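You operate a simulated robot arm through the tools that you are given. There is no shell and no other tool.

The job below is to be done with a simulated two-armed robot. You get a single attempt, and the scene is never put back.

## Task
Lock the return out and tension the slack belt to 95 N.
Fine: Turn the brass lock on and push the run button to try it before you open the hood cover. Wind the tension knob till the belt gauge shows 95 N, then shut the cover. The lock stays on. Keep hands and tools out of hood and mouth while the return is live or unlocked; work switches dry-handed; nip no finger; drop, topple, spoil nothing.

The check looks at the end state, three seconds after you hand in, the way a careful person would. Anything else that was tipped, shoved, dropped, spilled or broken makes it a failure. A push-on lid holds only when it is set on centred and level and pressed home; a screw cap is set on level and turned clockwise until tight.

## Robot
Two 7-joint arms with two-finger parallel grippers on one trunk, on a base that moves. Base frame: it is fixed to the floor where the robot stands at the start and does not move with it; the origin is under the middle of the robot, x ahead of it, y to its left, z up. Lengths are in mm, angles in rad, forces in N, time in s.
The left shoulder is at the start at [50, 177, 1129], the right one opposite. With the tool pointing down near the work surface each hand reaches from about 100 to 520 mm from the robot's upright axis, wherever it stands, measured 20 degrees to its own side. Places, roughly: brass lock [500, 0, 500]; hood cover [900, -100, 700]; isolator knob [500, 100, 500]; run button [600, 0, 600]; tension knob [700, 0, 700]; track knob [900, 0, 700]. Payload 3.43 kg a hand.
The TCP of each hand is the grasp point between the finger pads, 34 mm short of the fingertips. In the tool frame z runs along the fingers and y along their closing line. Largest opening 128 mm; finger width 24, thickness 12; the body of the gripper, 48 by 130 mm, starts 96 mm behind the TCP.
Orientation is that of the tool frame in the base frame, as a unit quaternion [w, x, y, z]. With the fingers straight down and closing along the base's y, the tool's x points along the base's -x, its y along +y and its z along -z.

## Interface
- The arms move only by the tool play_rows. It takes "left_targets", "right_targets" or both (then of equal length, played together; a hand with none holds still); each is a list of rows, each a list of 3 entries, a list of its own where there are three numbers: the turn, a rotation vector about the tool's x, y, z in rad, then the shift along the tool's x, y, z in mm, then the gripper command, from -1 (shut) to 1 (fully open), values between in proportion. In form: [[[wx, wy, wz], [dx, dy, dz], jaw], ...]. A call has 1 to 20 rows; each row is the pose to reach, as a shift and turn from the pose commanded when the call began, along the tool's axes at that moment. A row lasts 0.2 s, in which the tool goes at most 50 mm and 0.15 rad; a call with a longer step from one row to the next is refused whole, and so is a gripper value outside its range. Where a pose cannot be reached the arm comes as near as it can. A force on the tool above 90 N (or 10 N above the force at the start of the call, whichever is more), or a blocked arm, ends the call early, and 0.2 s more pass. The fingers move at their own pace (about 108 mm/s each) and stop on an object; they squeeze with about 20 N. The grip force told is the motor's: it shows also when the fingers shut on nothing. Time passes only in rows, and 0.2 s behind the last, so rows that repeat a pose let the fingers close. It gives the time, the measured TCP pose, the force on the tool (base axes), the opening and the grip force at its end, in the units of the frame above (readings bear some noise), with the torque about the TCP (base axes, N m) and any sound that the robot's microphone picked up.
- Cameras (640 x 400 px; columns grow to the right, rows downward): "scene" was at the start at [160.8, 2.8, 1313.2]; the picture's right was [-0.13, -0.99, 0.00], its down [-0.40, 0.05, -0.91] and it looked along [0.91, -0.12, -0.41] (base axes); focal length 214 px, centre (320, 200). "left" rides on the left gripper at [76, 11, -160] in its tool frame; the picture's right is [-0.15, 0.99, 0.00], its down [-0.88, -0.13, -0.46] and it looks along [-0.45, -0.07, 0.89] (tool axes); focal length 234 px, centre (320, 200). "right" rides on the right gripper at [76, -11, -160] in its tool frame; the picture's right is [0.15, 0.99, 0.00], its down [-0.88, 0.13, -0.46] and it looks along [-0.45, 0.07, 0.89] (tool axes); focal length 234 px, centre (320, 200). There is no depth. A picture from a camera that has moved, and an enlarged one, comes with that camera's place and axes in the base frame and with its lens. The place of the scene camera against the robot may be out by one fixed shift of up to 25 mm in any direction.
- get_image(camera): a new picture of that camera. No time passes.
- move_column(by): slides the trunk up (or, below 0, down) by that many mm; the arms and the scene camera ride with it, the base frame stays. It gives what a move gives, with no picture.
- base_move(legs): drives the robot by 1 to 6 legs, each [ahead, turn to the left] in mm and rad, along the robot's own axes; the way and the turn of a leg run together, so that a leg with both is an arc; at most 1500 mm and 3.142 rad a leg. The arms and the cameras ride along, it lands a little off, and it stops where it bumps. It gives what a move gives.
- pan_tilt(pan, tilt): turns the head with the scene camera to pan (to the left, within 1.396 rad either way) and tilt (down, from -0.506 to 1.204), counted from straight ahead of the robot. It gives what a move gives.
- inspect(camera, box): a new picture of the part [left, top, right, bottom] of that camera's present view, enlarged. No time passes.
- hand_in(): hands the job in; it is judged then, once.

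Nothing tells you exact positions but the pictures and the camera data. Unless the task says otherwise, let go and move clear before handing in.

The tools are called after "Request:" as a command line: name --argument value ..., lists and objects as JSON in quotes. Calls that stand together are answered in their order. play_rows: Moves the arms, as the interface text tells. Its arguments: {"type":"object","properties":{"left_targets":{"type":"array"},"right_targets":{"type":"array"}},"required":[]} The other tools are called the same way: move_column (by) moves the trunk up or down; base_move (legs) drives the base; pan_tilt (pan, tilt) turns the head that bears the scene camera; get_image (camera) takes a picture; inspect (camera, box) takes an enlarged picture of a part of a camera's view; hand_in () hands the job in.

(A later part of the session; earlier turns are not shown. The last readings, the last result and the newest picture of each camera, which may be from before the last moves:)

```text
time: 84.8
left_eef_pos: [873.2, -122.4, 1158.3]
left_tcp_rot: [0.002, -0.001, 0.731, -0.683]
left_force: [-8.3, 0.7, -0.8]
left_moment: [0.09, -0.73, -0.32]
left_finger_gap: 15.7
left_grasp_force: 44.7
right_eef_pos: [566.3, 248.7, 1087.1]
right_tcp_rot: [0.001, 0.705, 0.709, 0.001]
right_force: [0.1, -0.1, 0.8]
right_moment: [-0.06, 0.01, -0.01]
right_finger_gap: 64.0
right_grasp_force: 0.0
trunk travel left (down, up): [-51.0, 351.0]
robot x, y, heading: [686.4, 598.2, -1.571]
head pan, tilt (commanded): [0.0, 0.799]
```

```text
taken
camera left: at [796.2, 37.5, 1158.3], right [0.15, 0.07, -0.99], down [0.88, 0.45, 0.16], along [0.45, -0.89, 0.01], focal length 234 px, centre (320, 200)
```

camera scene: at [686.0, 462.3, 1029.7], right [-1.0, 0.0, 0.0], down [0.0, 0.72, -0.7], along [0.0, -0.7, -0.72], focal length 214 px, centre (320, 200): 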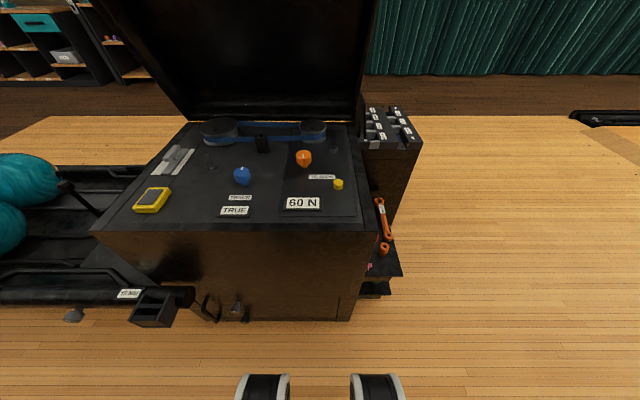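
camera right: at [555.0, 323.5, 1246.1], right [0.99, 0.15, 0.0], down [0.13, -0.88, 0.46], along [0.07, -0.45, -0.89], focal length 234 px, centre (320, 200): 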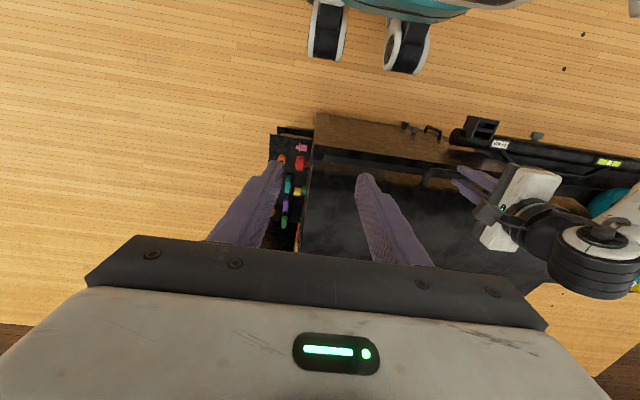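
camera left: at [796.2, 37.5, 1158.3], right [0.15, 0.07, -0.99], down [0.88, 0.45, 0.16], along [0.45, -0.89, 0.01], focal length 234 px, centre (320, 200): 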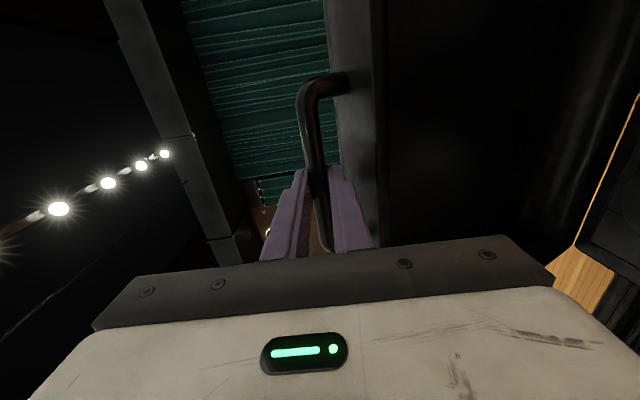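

The cover is about 69° open and puts no weight on the hand. I'll loosen the grip slightly (fingers still around the bar) to see whether it stays up by itself.

Request:
play_rows --left_targets '[[[0, 0, 0], [0, 0, 0], -0.7], [[0, 0, 0], [0, 0, 0], -0.6], [[0, 0, 0], [0, 0, 0], -0.55], [[0, 0, 0], [0, 0, 0], -0.55], [[0, 0, 0], [0, 0, 0], -0.55]]'

Request:
get_image --camera "left"

Request:
get_image --camera "scene"

```text
time: 86.0
left_eef_pos: [875.2, -122.3, 1159.5]
left_tcp_rot: [0.001, -0.004, 0.731, -0.682]
left_force: [0.3, -0.1, 1.0]
left_moment: [0.0, 0.02, 0.01]
left_finger_gap: 29.0
left_grasp_force: 0.0
right_eef_pos: [567.0, 249.0, 1086.9]
right_tcp_rot: [0.0, 0.705, 0.709, 0.0]
right_force: [-0.9, -0.2, -0.1]
right_moment: [0.0, 0.02, -0.07]
right_finger_gap: 63.8
right_grasp_force: 0.0
trunk travel left (down, up): [-51.0, 351.0]
robot x, y, heading: [686.8, 601.3, -1.565]
head pan, tilt (commanded): [0.0, 0.799]
```

```text
taken
camera left: at [798.4, 37.3, 1158.3], right [0.14, 0.07, -0.99], down [0.88, 0.45, 0.16], along [0.46, -0.89, 0.01], focal length 234 px, centre (320, 200)
```

left: 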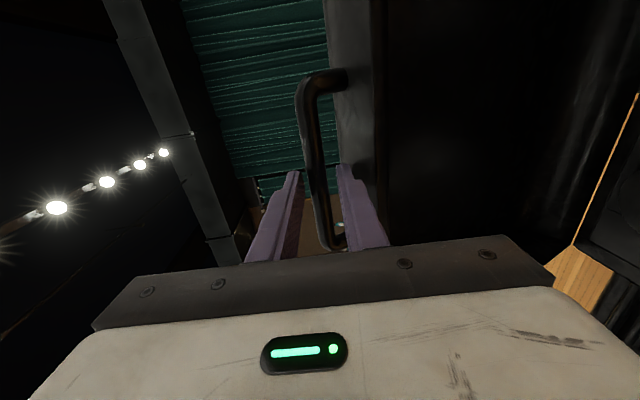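

```text
taken
camera scene: at [687.0, 462.2, 1029.7], right [-1.0, 0.0, 0.0], down [0.0, 0.72, -0.7], along [0.0, -0.7, -0.72], focal length 214 px, centre (320, 200)
```

scene: 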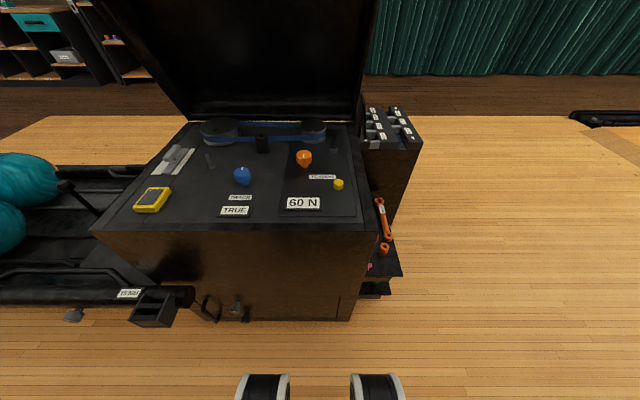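

The cover stays open on its own. I'll withdraw the left hand straight back off the bar, then fold it to point down, well away.

Request:
play_rows --left_targets '[[[0, 0, 0], [0, 0, -40], -0.55], [[0, 0, 0], [0, 0, -80], -0.55], [[0, 0, 0], [0, 0, -120], -0.55], [[-0.15, 0, 0], [0, 0, -145], -0.55], [[-0.3, 0, 0], [0, 0, -170], -0.55], [[-0.45, 0, 0], [0, 0, -195], -0.55], [[-0.6, 0, 0], [0, 0, -220], -0.55], [[-0.75, 0, 0], [0, 0, -245], -0.55], [[-0.9, 0, 0], [0, 0, -270], -0.55], [[-1.05, 0, 0], [0, 0, -290], -0.55], [[-1.2, 0, 0], [0, 0, -300], -0.55], [[-1.35, 0, 0], [0, 0, -300], -0.55], [[-1.5, 0, 0], [0, 0, -300], -0.55], [[-1.5, 0, 0], [0, 0, -300], -0.55]]'

Request:
get_image --camera "scene"

Request:
get_image --camera "left"

Request:
get_image --camera "right"

```text
time: 89.0
left_eef_pos: [869.2, 205.4, 1082.0]
left_tcp_rot: [-0.002, -0.004, 1.0, -0.003]
left_force: [-0.2, -0.5, 0.6]
left_moment: [0.0, 0.04, -0.01]
left_finger_gap: 28.8
left_grasp_force: 0.1
left hand out of reach, approached as far as the arm can: row 11, 12, 13, 14
right_eef_pos: [566.4, 249.1, 1086.6]
right_tcp_rot: [0.0, 0.705, 0.709, 0.0]
right_force: [-0.8, -0.6, -0.4]
right_moment: [0.03, 0.02, 0.02]
right_finger_gap: 63.9
right_grasp_force: 0.2
trunk travel left (down, up): [-51.0, 351.0]
robot x, y, heading: [689.1, 599.6, -1.573]
head pan, tilt (commanded): [0.0, 0.799]
```

```text
taken
camera scene: at [687.0, 462.3, 1029.7], right [-1.0, 0.0, 0.0], down [0.0, 0.72, -0.7], along [0.0, -0.7, -0.72], focal length 214 px, centre (320, 200)
```

scene: 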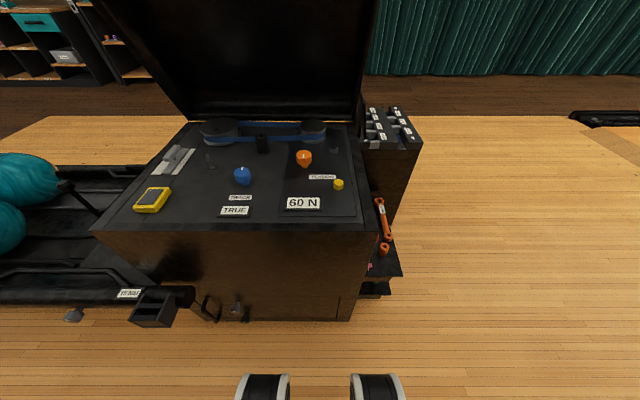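

```text
taken
camera left: at [793.4, 216.1, 1241.5], right [0.14, 0.99, -0.01], down [0.88, -0.12, 0.45], along [0.45, -0.07, -0.89], focal length 234 px, centre (320, 200)
```

left: 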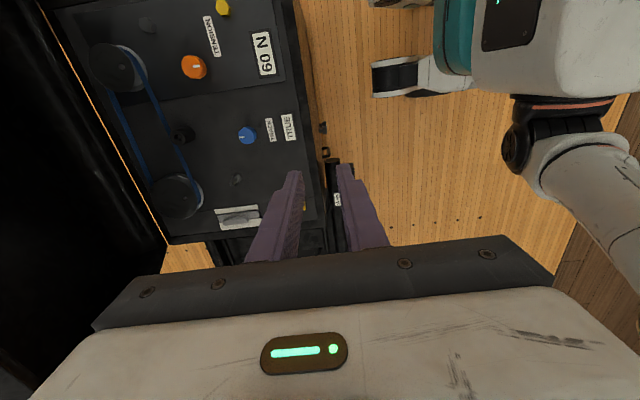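

```text
taken
camera right: at [556.1, 324.3, 1246.4], right [0.99, 0.15, 0.0], down [0.14, -0.88, 0.46], along [0.07, -0.45, -0.89], focal length 234 px, centre (320, 200)
```

right: 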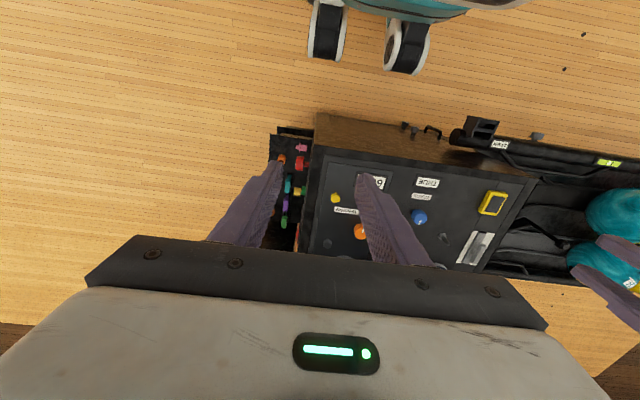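

I'll refine the tension knob's position with enlarged views from both hand cameras.

Request:
inspect --camera "left" --box '[130, 20, 290, 120]'

Request:
inspect --camera "right" --box '[310, 160, 450, 260]'

Request:
inspect --camera "scene" --box '[220, 110, 370, 220]'

```text
4.00 times, centred on (210, 70) of left
camera zoom: at [793.4, 216.1, 1241.5], right [0.14, 0.99, -0.01], down [0.88, -0.12, 0.45], along [0.45, -0.07, -0.89], focal length 937 px, centre (760, 720)
```

zoom: 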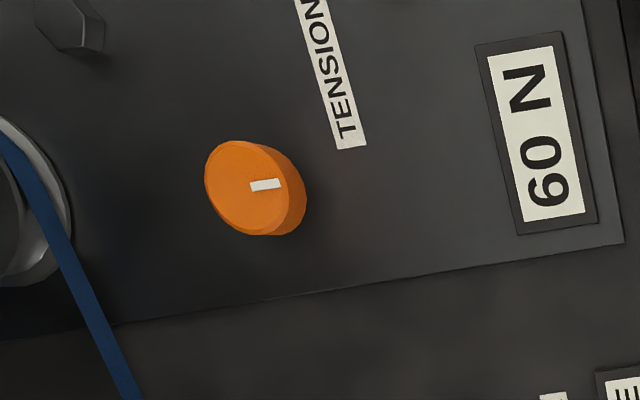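

```text
4.00 times, centred on (380, 210) of right
camera zoom: at [556.1, 324.3, 1246.4], right [0.99, 0.15, 0.0], down [0.14, -0.88, 0.46], along [0.07, -0.45, -0.89], focal length 937 px, centre (80, 160)
```

zoom: 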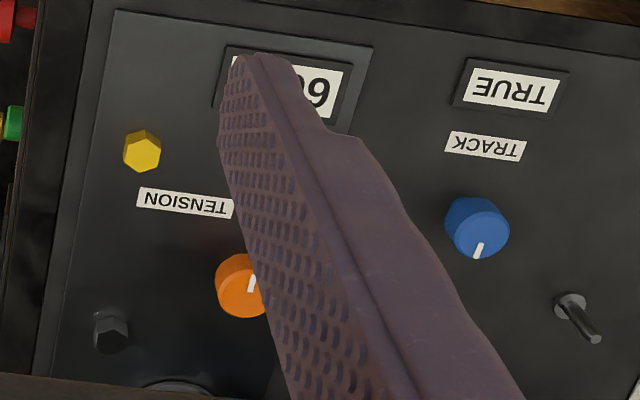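

```text
3.64 times, centred on (295, 165) of scene
camera zoom: at [687.0, 462.3, 1029.7], right [-1.0, 0.0, 0.0], down [0.0, 0.72, -0.7], along [0.0, -0.7, -0.72], focal length 780 px, centre (411, 327)
```

zoom: 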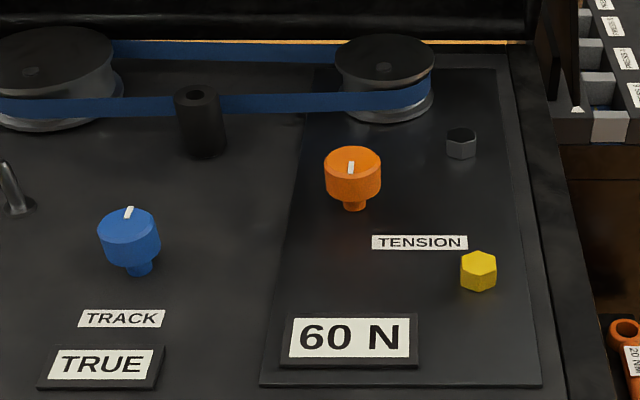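

Tension knob is about 48 mm across, top at roughly (732, -45, 688). I'll move the base 110 mm closer and turn right slightly so the left hand can reach down on it comfortably.

Request:
base_move --legs '[[110, 0], [0, -0.25]]'

Request:
get_image --camera "left"

Request:
get_image --camera "scene"

Request:
get_image --camera "right"

```text
time: 91.1
left_eef_pos: [767.9, 61.6, 1082.0]
left_tcp_rot: [-0.002, 0.119, 0.993, -0.004]
left_force: [-0.1, -0.1, -0.4]
left_moment: [0.0, -0.02, 0.02]
left_finger_gap: 28.9
left_grasp_force: 0.0
right_eef_pos: [485.1, 178.6, 1088.1]
right_tcp_rot: [-0.001, 0.787, 0.617, 0.0]
right_force: [-0.1, -0.7, 0.1]
right_moment: [0.03, 0.0, 0.01]
right_finger_gap: 64.0
right_grasp_force: 0.0
trunk travel left (down, up): [-51.0, 351.0]
robot x, y, heading: [690.2, 487.0, -1.814]
head pan, tilt (commanded): [0.0, 0.799]
```

```text
taken
camera left: at [697.2, 91.8, 1241.6], right [0.38, 0.93, -0.01], down [0.83, -0.33, 0.45], along [0.42, -0.18, -0.89], focal length 234 px, centre (320, 200)
```

left: 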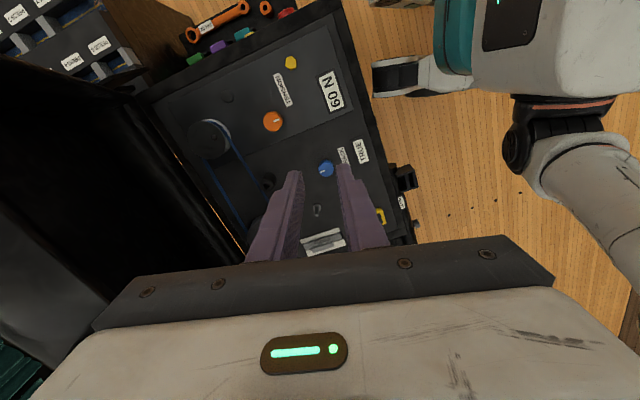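

```text
taken
camera scene: at [650.4, 356.9, 1029.7], right [-0.97, 0.24, 0.0], down [0.17, 0.7, -0.7], along [-0.17, -0.68, -0.72], focal length 214 px, centre (320, 200)
```

scene: 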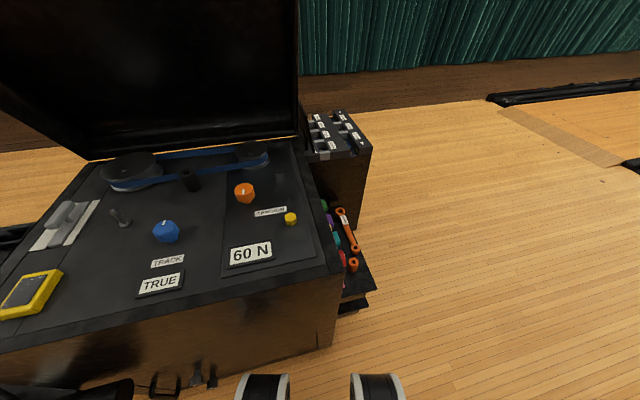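

```text
taken
camera right: at [493.5, 254.7, 1246.3], right [1.0, -0.09, 0.0], down [-0.08, -0.89, 0.46], along [-0.04, -0.45, -0.89], focal length 234 px, centre (320, 200)
```

right: 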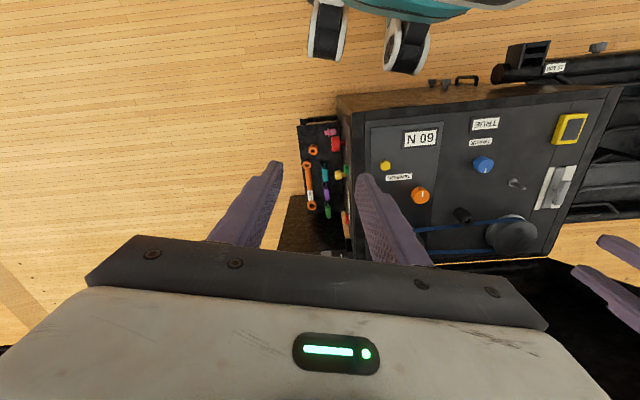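

Both cameras see the knob. I'll bring the left hand over it at a safe height with jaws opened to about 80 mm.

Request:
play_rows --left_targets '[[[0, 0, 0], [0, -10, 42], 0.0], [[0, 0, 0], [2, -25, 85], 0.25], [[0, 0, 0], [4, -45, 128], 0.25], [[0, 0, 0], [7, -67, 168], 0.25], [[0, 0, 0], [9, -90, 205], 0.25], [[0, 0, 0], [11.4, -109.8, 232], 0.25], [[0, 0, 0], [11.4, -109.8, 232], 0.25]]'

Request:
get_image --camera "left"

Request:
get_image --camera "scene"

```text
time: 92.7
left_eef_pos: [728.4, -43.8, 849.0]
left_tcp_rot: [-0.002, 0.119, 0.993, -0.003]
left_force: [0.3, -0.2, 0.0]
left_moment: [0.02, 0.03, 0.04]
left_finger_gap: 80.0
left_grasp_force: 0.1
right_eef_pos: [485.3, 178.9, 1086.4]
right_tcp_rot: [0.0, 0.787, 0.617, 0.0]
right_force: [-0.5, -0.3, -1.0]
right_moment: [0.0, 0.0, -0.03]
right_finger_gap: 64.0
right_grasp_force: 0.1
trunk travel left (down, up): [-51.0, 351.0]
robot x, y, heading: [688.9, 487.1, -1.817]
head pan, tilt (commanded): [0.0, 0.799]
```

```text
taken
camera left: at [657.1, -15.1, 1008.5], right [0.38, 0.93, -0.01], down [0.83, -0.33, 0.45], along [0.42, -0.18, -0.89], focal length 234 px, centre (320, 200)
```

left: 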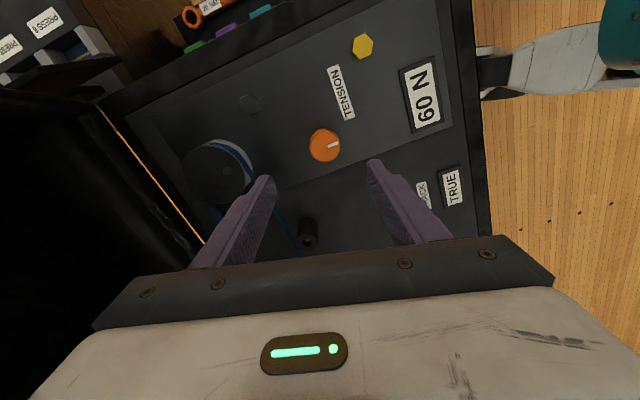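

```text
taken
camera scene: at [650.6, 356.8, 1029.7], right [-0.97, 0.24, 0.0], down [0.17, 0.7, -0.7], along [-0.17, -0.68, -0.72], focal length 214 px, centre (320, 200)
```

scene: 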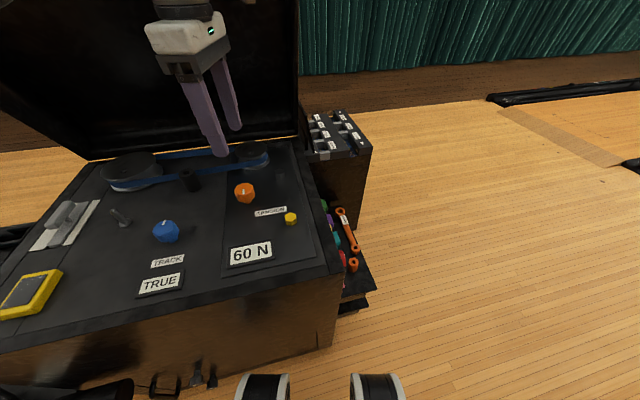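

The knob centre is (730, -44), top near z≈697. Descending over it with open jaws.

Request:
play_rows --left_targets '[[[0, 0, 0], [-1.6, 0.2, 40], 0.25], [[0, 0, 0], [-1.6, 0.2, 80], 0.25], [[0, 0, 0], [-1.6, 0.2, 110], 0.25], [[0, 0, 0], [-1.6, 0.2, 130], 0.25], [[0, 0, 0], [-1.6, 0.2, 141], 0.25], [[0, 0, 0], [-1.6, 0.2, 141], 0.25]]'

Request:
get_image --camera "left"

Request:
get_image --camera "scene"

```text
time: 94.1
left_eef_pos: [729.3, -43.7, 709.1]
left_tcp_rot: [-0.002, 0.12, 0.993, -0.002]
left_force: [-0.7, 0.7, 0.0]
left_moment: [0.0, 0.03, -0.01]
left_finger_gap: 79.9
left_grasp_force: 0.1
right_eef_pos: [485.1, 178.7, 1086.5]
right_tcp_rot: [0.0, 0.786, 0.618, 0.0]
right_force: [0.5, -0.4, -0.4]
right_moment: [0.02, 0.02, 0.03]
right_finger_gap: 64.2
right_grasp_force: 0.1
trunk travel left (down, up): [-51.0, 351.0]
robot x, y, heading: [688.0, 488.0, -1.813]
head pan, tilt (commanded): [0.0, 0.799]
```

```text
taken
camera left: at [660.1, -14.4, 867.8], right [0.38, 0.93, -0.01], down [0.83, -0.33, 0.45], along [0.42, -0.18, -0.89], focal length 234 px, centre (320, 200)
```

left: 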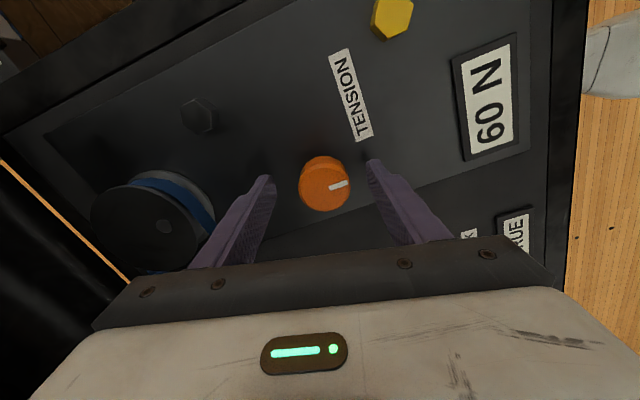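

```text
taken
camera scene: at [650.6, 356.8, 1029.7], right [-0.97, 0.24, 0.0], down [0.17, 0.7, -0.7], along [-0.17, -0.68, -0.72], focal length 214 px, centre (320, 200)
```

scene: 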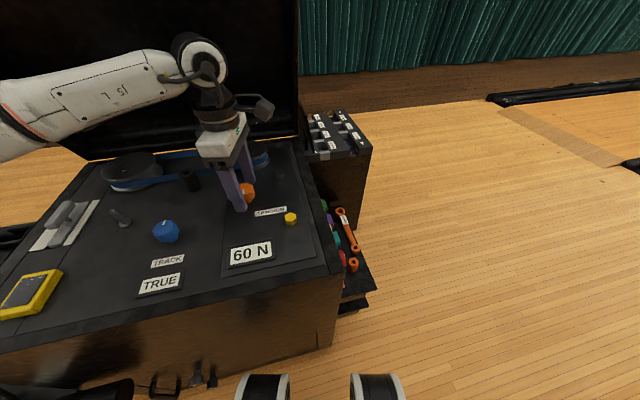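

The knob is between the fingers. Nudging 2.5 mm to centre, then closing.

Request:
play_rows --left_targets '[[[0, 0, 0], [0, 2.5, 0], 0.25], [[0, 0, 0], [0, 2.5, 0], -0.2], [[0, 0, 0], [0, 2.5, 0], -1], [[0, 0, 0], [0, 2.5, 0], -1], [[0, 0, 0], [0, 2.5, 0], -1]]'

Request:
inspect --camera "scene" --box '[150, 120, 320, 290]'

Request:
get_image --camera "left"

```text
time: 95.3
left_eef_pos: [730.9, -40.5, 708.9]
left_tcp_rot: [-0.002, 0.12, 0.993, -0.002]
left_force: [1.6, 11.3, 0.6]
left_moment: [0.76, -0.25, 0.04]
left_finger_gap: 41.7
left_grasp_force: 44.9
right_eef_pos: [485.7, 179.5, 1086.6]
right_tcp_rot: [0.001, 0.787, 0.617, -0.001]
right_force: [0.9, -0.5, 0.3]
right_moment: [-0.02, -0.03, -0.03]
right_finger_gap: 64.0
right_grasp_force: 0.0
trunk travel left (down, up): [-51.0, 351.0]
robot x, y, heading: [687.5, 491.3, -1.818]
head pan, tilt (commanded): [0.0, 0.799]
```

```text
2.35 times, centred on (235, 205) of scene
camera zoom: at [650.7, 357.4, 1029.8], right [-0.97, 0.24, 0.0], down [0.17, 0.7, -0.7], along [-0.17, -0.68, -0.72], focal length 505 px, centre (520, 188)
```

zoom: 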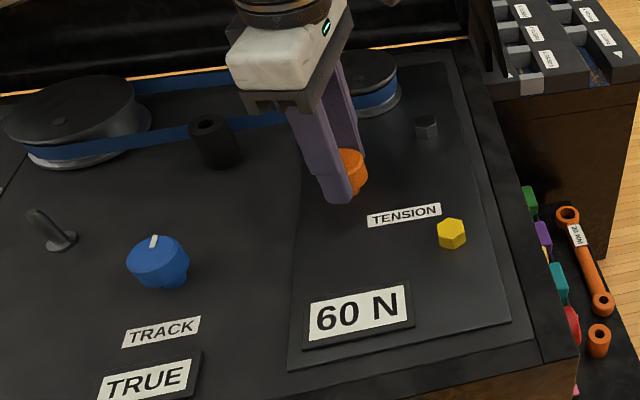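

```text
taken
camera left: at [660.6, -11.3, 868.1], right [0.38, 0.93, 0.0], down [0.83, -0.34, 0.45], along [0.42, -0.17, -0.89], focal length 234 px, centre (320, 200)
```

left: 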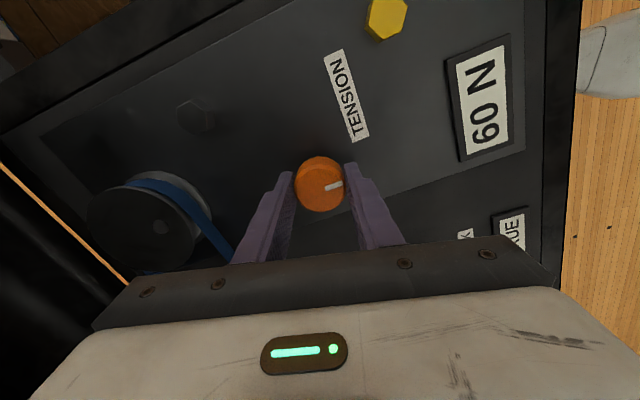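

Gripped. Now winding clockwise (seen from above) about 43° and watching the gauge.

Request:
play_rows --left_targets '[[[0, 0, 0.125], [0, -0.3, 0], -1], [[0, 0, 0.25], [0, -0.6, 0], -1], [[0, 0, 0.375], [0, -0.8, 0], -1], [[0, 0, 0.5], [0, -1, 0], -1], [[0, 0, 0.625], [0, -1, 0], -1], [[0, 0, 0.75], [0, -1, 0], -1]]'

Request:
inspect --camera "scene" --box '[150, 120, 320, 290]'

Request:
get_image --camera "left"

```text
time: 96.7
left_eef_pos: [730.7, -40.3, 708.0]
left_tcp_rot: [-0.002, 0.477, 0.879, 0.0]
left_force: [3.2, 24.4, -17.2]
left_moment: [-0.03, -0.16, 0.05]
left_finger_gap: 41.7
left_grasp_force: 45.0
right_eef_pos: [485.6, 179.1, 1086.8]
right_tcp_rot: [0.0, 0.786, 0.618, 0.0]
right_force: [0.2, -0.5, 0.4]
right_moment: [0.02, 0.01, -0.01]
right_finger_gap: 63.9
right_grasp_force: 0.1
trunk travel left (down, up): [-51.0, 351.0]
robot x, y, heading: [687.9, 492.3, -1.816]
head pan, tilt (commanded): [0.0, 0.799]
```

```text
2.35 times, centred on (235, 205) of scene
camera zoom: at [650.8, 357.0, 1029.6], right [-0.97, 0.24, 0.0], down [0.17, 0.7, -0.7], along [-0.17, -0.68, -0.72], focal length 505 px, centre (520, 188)
```

zoom: 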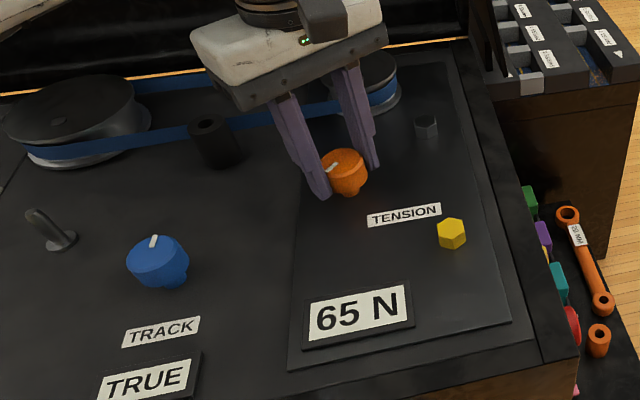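

```text
taken
camera left: at [699.8, 28.8, 868.2], right [0.91, 0.42, 0.0], down [0.37, -0.81, 0.45], along [0.19, -0.41, -0.89], focal length 234 px, centre (320, 200)
```

left: 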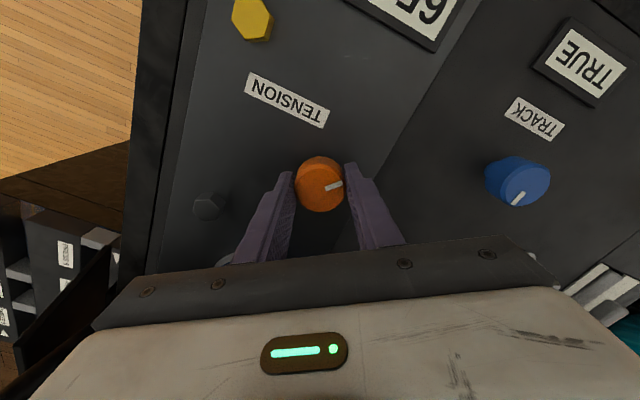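

The gauge rose to 65 N: clockwise tightens, about 5 N per 43°. I need roughly 35 N more in total — continuing, with a small centring correction.

Request:
play_rows --left_targets '[[[0, 0, 0.125], [1.5, 1, 0.5], -1], [[0, 0, 0.25], [1.7, 1.1, 1], -1], [[0, 0, 0.375], [1.7, 1.1, 1], -1], [[0, 0, 0.5], [1.7, 1.1, 1], -1], [[0, 0, 0.625], [1.7, 1.1, 1], -1], [[0, 0, 0.75], [1.7, 1.1, 1], -1]]'

Request:
inspect --camera "scene" --box '[150, 120, 320, 290]'

```text
time: 98.1
left_eef_pos: [732.6, -40.2, 708.2]
left_tcp_rot: [0.001, 0.765, 0.644, -0.003]
left_force: [11.8, 12.5, -4.7]
left_moment: [0.97, 0.05, 0.06]
left_finger_gap: 41.6
left_grasp_force: 45.1
right_eef_pos: [486.9, 178.7, 1085.8]
right_tcp_rot: [0.0, 0.787, 0.617, -0.001]
right_force: [0.0, 0.4, 0.1]
right_moment: [0.01, -0.01, -0.03]
right_finger_gap: 64.1
right_grasp_force: 0.1
trunk travel left (down, up): [-51.0, 351.0]
robot x, y, heading: [691.2, 482.6, -1.812]
head pan, tilt (commanded): [0.0, 0.799]
```

```text
2.35 times, centred on (235, 205) of scene
camera zoom: at [651.3, 357.0, 1029.8], right [-0.97, 0.24, 0.0], down [0.17, 0.7, -0.7], along [-0.17, -0.68, -0.72], focal length 505 px, centre (520, 188)
```

zoom: 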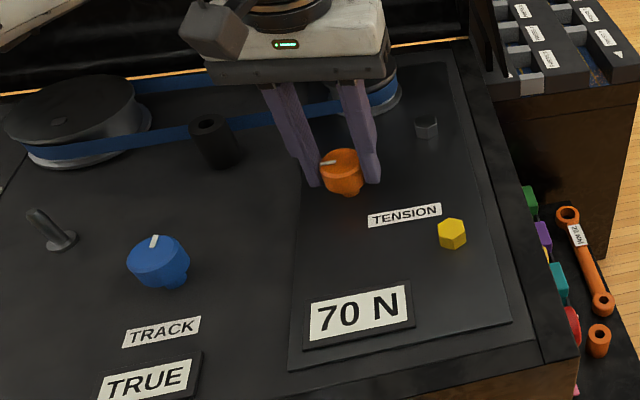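

70 N. Continuing another 43°.

Request:
play_rows --left_targets '[[[0, 0, 0.125], [1.1, 0.8, 0], -1], [[0, 0, 0.25], [1.1, 0.8, 0], -1], [[0, 0, 0.375], [1.1, 0.8, 0], -1], [[0, 0, 0.5], [1.1, 0.8, 0], -1], [[0, 0, 0.625], [1.1, 0.8, 0], -1], [[0, 0, 0.75], [1.1, 0.8, 0], -1]]'

Request:
inspect --camera "scene" --box '[150, 120, 320, 290]'

Request:
get_image --camera "scene"

```text
time: 99.5
left_eef_pos: [731.8, -41.1, 709.0]
left_tcp_rot: [0.003, 0.947, 0.321, -0.004]
left_force: [12.2, -10.1, -2.3]
left_moment: [0.19, 0.36, 0.06]
left_finger_gap: 42.0
left_grasp_force: 45.0
right_eef_pos: [486.5, 177.9, 1086.8]
right_tcp_rot: [-0.001, 0.786, 0.618, -0.001]
right_force: [0.1, -0.5, -0.4]
right_moment: [0.0, 0.0, -0.01]
right_finger_gap: 64.0
right_grasp_force: 0.0
trunk travel left (down, up): [-51.0, 351.0]
robot x, y, heading: [686.0, 489.7, -1.817]
head pan, tilt (commanded): [0.0, 0.799]
```

```text
2.35 times, centred on (235, 205) of scene
camera zoom: at [651.4, 356.0, 1029.6], right [-0.97, 0.24, 0.0], down [0.17, 0.7, -0.7], along [-0.17, -0.68, -0.72], focal length 505 px, centre (520, 188)
```

zoom: 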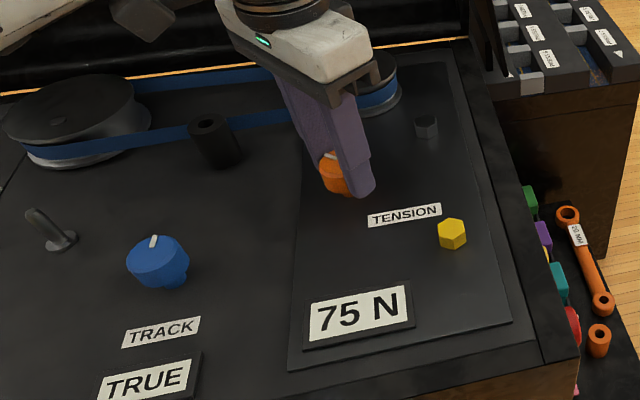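

```text
taken
camera scene: at [651.4, 356.0, 1029.6], right [-0.97, 0.24, 0.0], down [0.17, 0.7, -0.7], along [-0.17, -0.68, -0.72], focal length 214 px, centre (320, 200)
```

scene: 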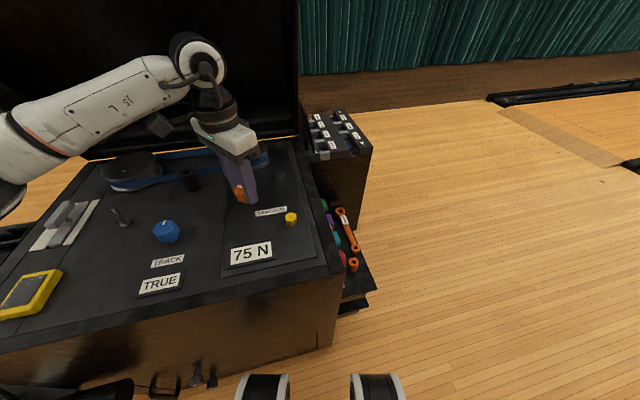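

75 N. Another 43°.

Request:
play_rows --left_targets '[[[0, 0, 0.125], [0.3, 1.2, 0], -1], [[0, 0, 0.25], [0.3, 1.2, 0], -1], [[0, 0, 0.375], [0.3, 1.2, 0], -1], [[0, 0, 0.5], [0.3, 1.2, 0], -1], [[0, 0, 0.625], [0.3, 1.2, 0], -1], [[0, 0, 0.75], [0.3, 1.2, 0], -1]]'

Request:
inspect --camera "scene" --box '[150, 120, 320, 290]'

```text
time: 100.9
left_eef_pos: [692.2, 87.9, 712.1]
left_tcp_rot: [-0.001, 0.998, 0.061, -0.012]
left_force: [-1.2, 0.3, -0.3]
left_moment: [-0.01, -0.04, 0.01]
left_finger_gap: 0.0
left_grasp_force: 32.8
left hand out of reach, approached as far as the arm can: row 2, 3, 4, 5, 6
right_eef_pos: [482.1, 178.4, 1087.1]
right_tcp_rot: [0.001, 0.787, 0.617, 0.001]
right_force: [-0.3, 0.0, -0.1]
right_moment: [0.02, -0.09, 0.0]
right_finger_gap: 64.0
right_grasp_force: 0.1
trunk travel left (down, up): [-51.0, 351.0]
robot x, y, heading: [691.8, 489.5, -1.821]
head pan, tilt (commanded): [0.0, 0.799]
```

```text
2.35 times, centred on (235, 205) of scene
camera zoom: at [648.4, 357.2, 1029.7], right [-0.97, 0.24, 0.0], down [0.18, 0.7, -0.7], along [-0.17, -0.68, -0.72], focal length 505 px, centre (520, 188)
```

zoom: 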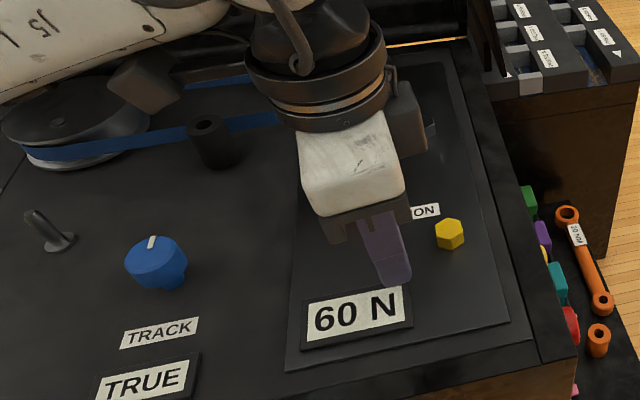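

The wrist hit its limit and the hand slipped off the knob; the gauge reads 60 N again. I'll stop and inspect everything before continuing.

Request:
get_image --camera "scene"

Request:
get_image --camera "left"

Request:
get_image --camera "right"

```text
taken
camera scene: at [648.4, 357.2, 1029.7], right [-0.97, 0.24, 0.0], down [0.18, 0.7, -0.7], along [-0.17, -0.68, -0.72], focal length 214 px, centre (320, 200)
```

scene: 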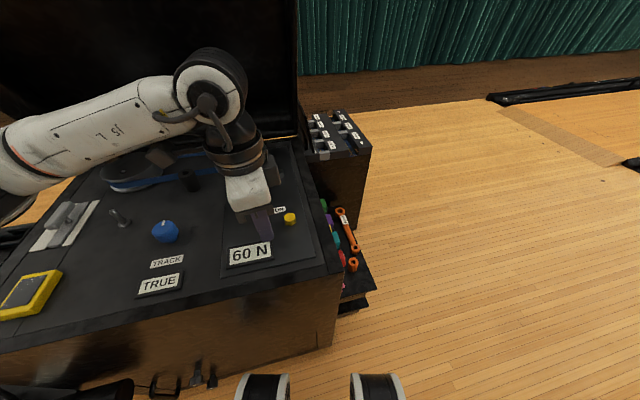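

```text
taken
camera left: at [771.5, 85.1, 869.5], right [-0.02, -1.0, 0.0], down [-0.88, 0.02, 0.48], along [-0.48, 0.01, -0.88], focal length 234 px, centre (320, 200)
```

left: 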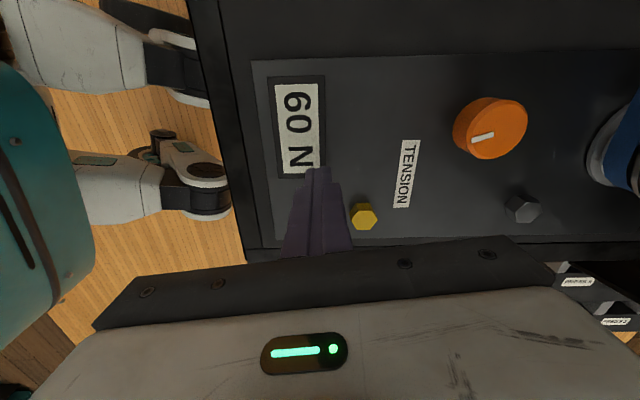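

```text
taken
camera right: at [489.9, 255.1, 1246.1], right [1.0, -0.09, 0.0], down [-0.09, -0.89, 0.46], along [-0.04, -0.45, -0.89], focal length 234 px, centre (320, 200)
```

right: 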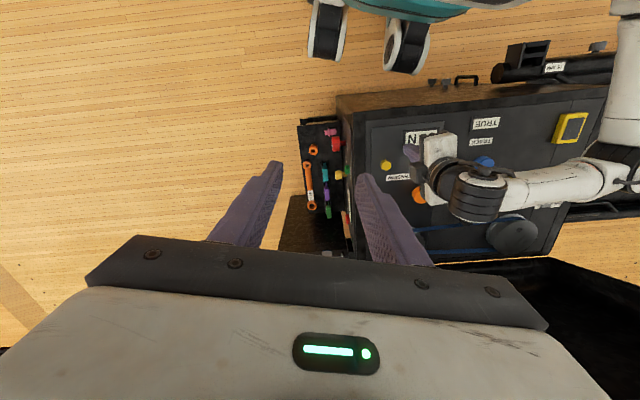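

Nothing was disturbed; the knob simply went back to its starting mark. I'll lift the hand straight up, open it, and unwind the wrist in free air.

Request:
play_rows --left_targets '[[[0, 0, 0], [0, 0, -40], -1], [[0, 0, 0], [0, 0, -80], -1], [[0, 0, 0], [0, 0, -120], -0.5], [[0, 0, 0], [0, 0, -140], 0.25], [[0, 0, -0.14], [1, 7, -140], 0.25], [[0, 0, -0.28], [3, 17, -140], 0.25], [[0, 0, -0.42], [5, 27, -140], 0.25], [[0, 0, -0.56], [6, 37, -140], 0.25], [[0, 0, -0.7], [8, 47, -140], 0.25], [[0, 0, -0.84], [9, 57, -140], 0.25], [[0, 0, -0.98], [11, 67, -140], 0.25], [[0, 0, -1.12], [13, 77, -140], 0.25], [[0, 0, -1.26], [14, 87, -140], 0.25], [[0, 0, -1.4], [16, 97, -140], 0.25], [[0, 0, -1.54], [18, 107, -140], 0.25], [[0, 0, -1.68], [19, 117, -140], 0.25], [[0, 0, -1.82], [21, 127, -140], 0.25], [[0, 0, -1.96], [21.9, 133.7, -140], 0.25], [[0, 0, -2.1], [21.9, 133.7, -140], 0.25], [[0, 0, -2.24], [21.9, 133.7, -140], 0.25]]'

Request:
get_image --camera "left"

Request:
inspect --camera "scene" --box '[150, 120, 320, 290]'

```text
time: 105.1
left_eef_pos: [734.4, -43.9, 850.5]
left_tcp_rot: [-0.012, 0.378, 0.926, -0.005]
left_force: [0.8, 0.5, -0.1]
left_moment: [0.02, 0.02, -0.02]
left_finger_gap: 79.9
left_grasp_force: 0.1
right_eef_pos: [486.1, 178.5, 1086.9]
right_tcp_rot: [0.0, 0.786, 0.618, 0.0]
right_force: [0.2, -0.2, 0.2]
right_moment: [0.01, 0.0, 0.01]
right_finger_gap: 63.7
right_grasp_force: 0.1
trunk travel left (down, up): [-51.0, 351.0]
robot x, y, heading: [690.0, 487.3, -1.813]
head pan, tilt (commanded): [0.0, 0.799]
```

```text
taken
camera left: at [692.6, 18.3, 1010.6], right [0.8, 0.6, -0.02], down [0.55, -0.71, 0.44], along [0.25, -0.36, -0.9], focal length 234 px, centre (320, 200)
```

left: 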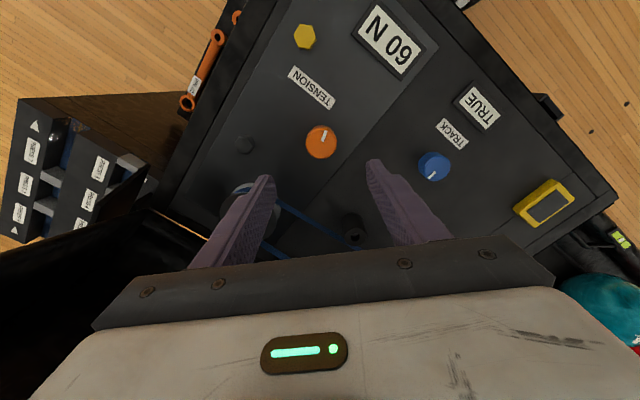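

```text
2.35 times, centred on (235, 205) of scene
camera zoom: at [650.6, 356.8, 1029.7], right [-0.97, 0.24, 0.0], down [0.17, 0.7, -0.7], along [-0.17, -0.68, -0.72], focal length 505 px, centre (520, 188)
```

zoom: 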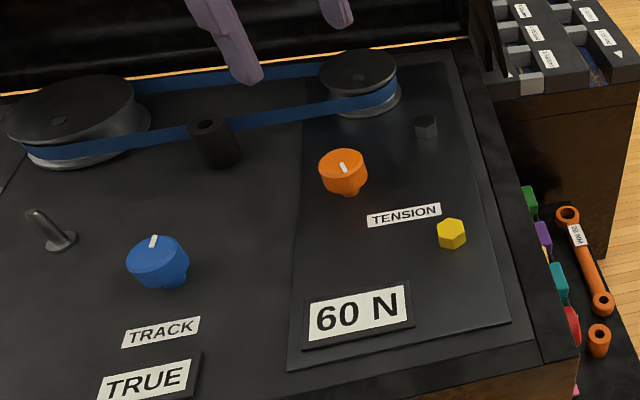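

I'll unwind the wrist further to find how much turning range I have before each grip.

Request:
play_rows --left_targets '[[[-0.018, -0.018, -0.14], [0, 0, 0], 0.25], [[-0.018, -0.018, -0.28], [0, 0, 0], 0.25], [[-0.018, -0.018, -0.42], [0, 0, 0], 0.25], [[-0.018, -0.018, -0.56], [0, 0, 0], 0.25], [[-0.018, -0.018, -0.7], [0, 0, 0], 0.25], [[-0.018, -0.018, -0.84], [0, 0, 0], 0.25], [[-0.018, -0.018, -0.98], [0, 0, 0], 0.25], [[-0.018, -0.018, -1.12], [0, 0, 0], 0.25], [[-0.018, -0.018, -1.26], [0, 0, 0], 0.25]]'

Request:
get_image --camera "left"

Request:
get_image --camera "scene"

```text
time: 107.1
left_eef_pos: [736.4, -41.6, 850.8]
left_tcp_rot: [-0.001, -0.24, 0.971, 0.008]
left_force: [0.3, 0.3, -0.3]
left_moment: [0.01, 0.01, -0.01]
left_finger_gap: 80.2
left_grasp_force: 0.0
right_eef_pos: [486.1, 177.9, 1086.7]
right_tcp_rot: [0.0, 0.787, 0.617, 0.0]
right_force: [0.0, 0.0, 0.7]
right_moment: [-0.01, 0.0, 0.01]
right_finger_gap: 63.8
right_grasp_force: 0.0
trunk travel left (down, up): [-51.0, 351.0]
robot x, y, heading: [689.6, 488.7, -1.819]
head pan, tilt (commanded): [0.0, 0.799]
```

```text
taken
camera left: at [663.9, -70.0, 1010.6], right [-0.33, 0.94, 0.02], down [0.84, 0.29, 0.45], along [0.42, 0.16, -0.89], focal length 234 px, centre (320, 200)
```

left: 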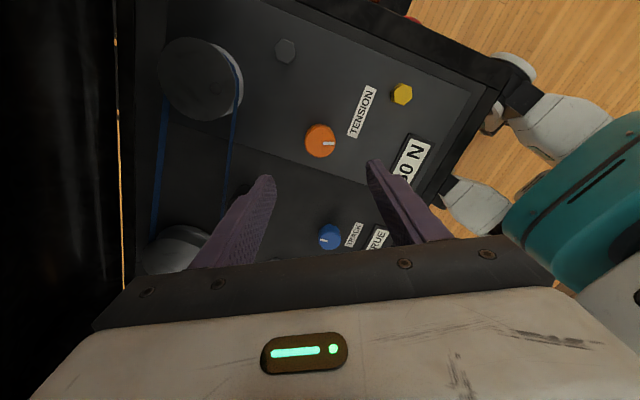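

```text
taken
camera scene: at [650.6, 356.8, 1029.7], right [-0.97, 0.24, 0.0], down [0.17, 0.7, -0.7], along [-0.17, -0.68, -0.72], focal length 214 px, centre (320, 200)
```

scene: 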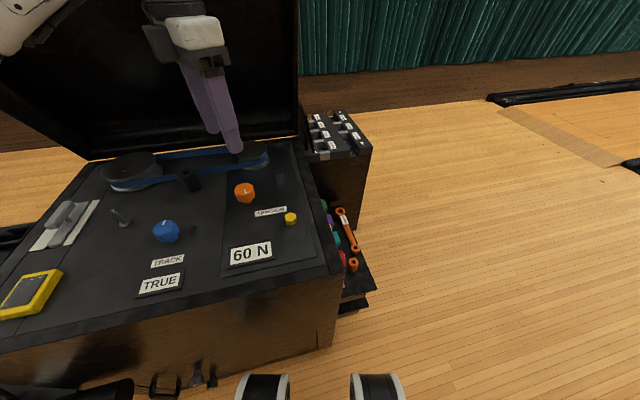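

There's plenty of unwinding range. I'll descend onto the knob at this wrist angle.

Request:
play_rows --left_targets '[[[0, 0, 0], [4.2, 0.9, 40], 0.25], [[0, 0, 0], [4.2, 0.9, 80], 0.25], [[0, 0, 0], [4.2, 0.9, 110], 0.25], [[0, 0, 0], [4.2, 0.9, 130], 0.25], [[0, 0, 0], [4.2, 0.9, 142], 0.25], [[0, 0, 0], [4.2, 0.9, 142], 0.25]]'

Request:
get_image --camera "left"

```text
time: 108.5
left_eef_pos: [730.7, -41.3, 710.6]
left_tcp_rot: [-0.001, -0.239, 0.971, 0.008]
left_force: [0.4, -0.6, 1.3]
left_moment: [0.01, -0.02, 0.0]
left_finger_gap: 80.2
left_grasp_force: 0.0
right_eef_pos: [485.1, 178.8, 1087.7]
right_tcp_rot: [0.001, 0.786, 0.618, 0.0]
right_force: [0.2, -0.3, -0.4]
right_moment: [0.06, 0.0, -0.01]
right_finger_gap: 64.0
right_grasp_force: 0.0
trunk travel left (down, up): [-51.0, 351.0]
robot x, y, heading: [686.4, 489.3, -1.81]
head pan, tilt (commanded): [0.0, 0.799]
```

```text
taken
camera left: at [658.4, -67.9, 869.6], right [-0.33, 0.94, 0.02], down [0.84, 0.29, 0.45], along [0.42, 0.16, -0.89], focal length 234 px, centre (320, 200)
```

left: 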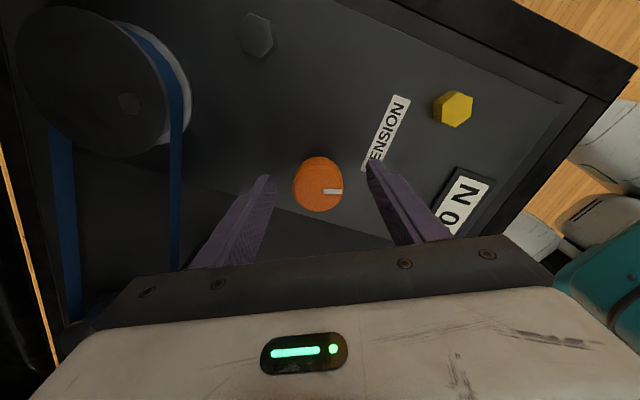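

Well centred. Closing, then winding 43°, then I'll loosen to check whether the knob holds its setting.

Request:
play_rows --left_targets '[[[0, 0, 0], [0, 0, 2], -0.2], [[0, 0, 0], [0, 0, 2], -1], [[0, 0, 0], [0, 0, 2], -1], [[0, 0, 0], [0, 0, 2], -1], [[0, 0, 0.125], [0, 0, 2], -1], [[0, 0, 0.25], [0, 0, 2], -1], [[0, 0, 0.375], [0, 0, 2], -1], [[0, 0, 0.5], [0, 0, 2], -1], [[0, 0, 0.625], [0, 0, 2], -1], [[0, 0, 0.75], [0, 0, 2], -1]]'

Request:
inspect --camera "scene" --box '[150, 120, 320, 290]'

```text
time: 110.7
left_eef_pos: [730.5, -40.5, 708.4]
left_tcp_rot: [-0.004, 0.134, 0.991, 0.006]
left_force: [6.9, 0.3, 4.0]
left_moment: [-0.81, -0.92, 0.01]
left_finger_gap: 41.5
left_grasp_force: 44.4
right_eef_pos: [487.3, 179.4, 1087.3]
right_tcp_rot: [0.0, 0.786, 0.618, -0.001]
right_force: [0.5, 1.0, 0.4]
right_moment: [-0.01, 0.0, 0.02]
right_finger_gap: 63.9
right_grasp_force: 0.0
trunk travel left (down, up): [-51.0, 351.0]
robot x, y, heading: [687.1, 489.2, -1.811]
head pan, tilt (commanded): [0.0, 0.799]
```

```text
2.35 times, centred on (235, 205) of scene
camera zoom: at [650.9, 357.2, 1029.8], right [-0.97, 0.24, 0.0], down [0.17, 0.7, -0.7], along [-0.17, -0.68, -0.72], focal length 505 px, centre (520, 188)
```

zoom: 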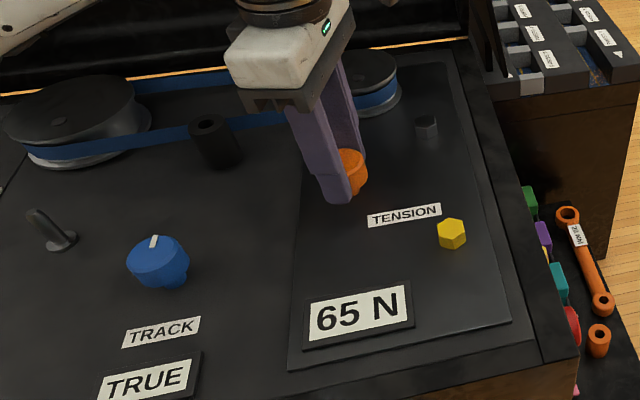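

65 N. Loosening the jaws to see whether it holds.

Request:
play_rows --left_targets '[[[0, 0, 0], [0, 0, 0], -0.3], [[0, 0, 0], [0, 0, 0], 0.0], [[0, 0, 0], [0, 0, 0], 0.2], [[0, 0, 0], [0, 0, 0], 0.2]]'

Request:
inspect --camera "scene" --box '[150, 120, 320, 290]'

Request:
get_image --camera "left"

```text
time: 111.7
left_eef_pos: [731.0, -40.7, 708.0]
left_tcp_rot: [-0.005, 0.133, 0.991, 0.007]
left_force: [1.0, 0.7, -0.4]
left_moment: [0.02, -0.01, -0.03]
left_finger_gap: 76.8
left_grasp_force: 0.1
right_eef_pos: [486.0, 179.5, 1086.7]
right_tcp_rot: [0.0, 0.787, 0.617, 0.0]
right_force: [-0.3, 0.0, -0.2]
right_moment: [0.01, 0.03, 0.02]
right_finger_gap: 64.1
right_grasp_force: 0.0
trunk travel left (down, up): [-51.0, 351.0]
robot x, y, heading: [686.0, 481.6, -1.814]
head pan, tilt (commanded): [0.0, 0.799]
```

```text
2.35 times, centred on (235, 205) of scene
camera zoom: at [650.6, 356.8, 1029.7], right [-0.97, 0.24, 0.0], down [0.17, 0.7, -0.7], along [-0.17, -0.68, -0.72], focal length 505 px, centre (520, 188)
```

zoom: 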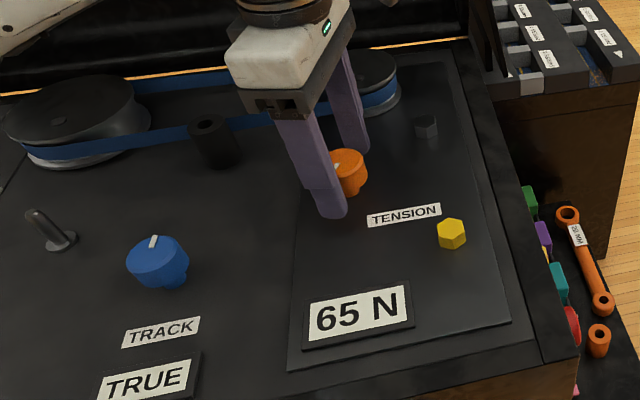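

```text
taken
camera left: at [661.2, -12.4, 867.4], right [0.4, 0.92, 0.01], down [0.82, -0.36, 0.45], along [0.41, -0.17, -0.9], focal length 234 px, centre (320, 200)
```

left: 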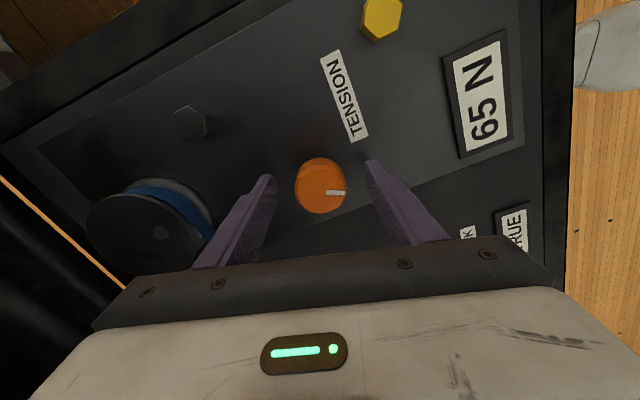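

The setting holds when released. I'll rewind the open hand and then wind 2.25 rad (about +15 N) in one smooth grip, staying inside the wrist's range.

Request:
play_rows --left_targets '[[[0, 0, -0.125], [0, 0, 0], 0.2], [[0, 0, -0.25], [0, 0, 0], 0.2], [[0, 0, -0.375], [0, 0, 0], 0.2], [[0, 0, -0.5], [0, 0, 0], 0.2], [[0, 0, -0.625], [0, 0, 0], 0.2], [[0, 0, -0.75], [0, 0, 0], 0.2], [[0, 0, -0.75], [0, 0, 0], -0.2], [[0, 0, -0.75], [0, 0, 0], -1], [[0, 0, -0.75], [0, 0, 0], -1], [[0, 0, -0.75], [0, 0, 0], -1]]'

Request:
inspect --camera "scene" --box '[150, 120, 320, 290]'

```text
time: 113.9
left_eef_pos: [729.7, -41.6, 708.0]
left_tcp_rot: [-0.002, -0.24, 0.971, 0.006]
left_force: [2.8, -8.3, -1.1]
left_moment: [-1.18, -0.6, 0.03]
left_finger_gap: 41.8
left_grasp_force: 45.4
right_eef_pos: [485.7, 177.6, 1086.7]
right_tcp_rot: [0.0, 0.787, 0.617, 0.0]
right_force: [0.1, -0.1, 0.8]
right_moment: [0.03, 0.01, -0.04]
right_finger_gap: 64.3
right_grasp_force: 0.1
trunk travel left (down, up): [-51.0, 351.0]
robot x, y, heading: [687.9, 489.1, -1.812]
head pan, tilt (commanded): [0.0, 0.799]
```

```text
2.35 times, centred on (235, 205) of scene
camera zoom: at [650.7, 356.5, 1029.6], right [-0.97, 0.24, 0.0], down [0.17, 0.7, -0.7], along [-0.17, -0.68, -0.72], focal length 505 px, centre (520, 188)
```

zoom: 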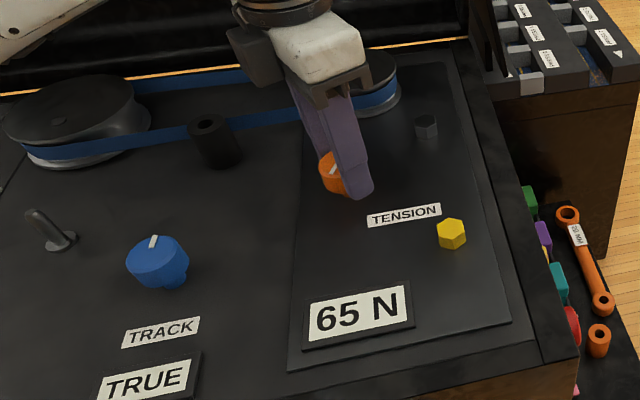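

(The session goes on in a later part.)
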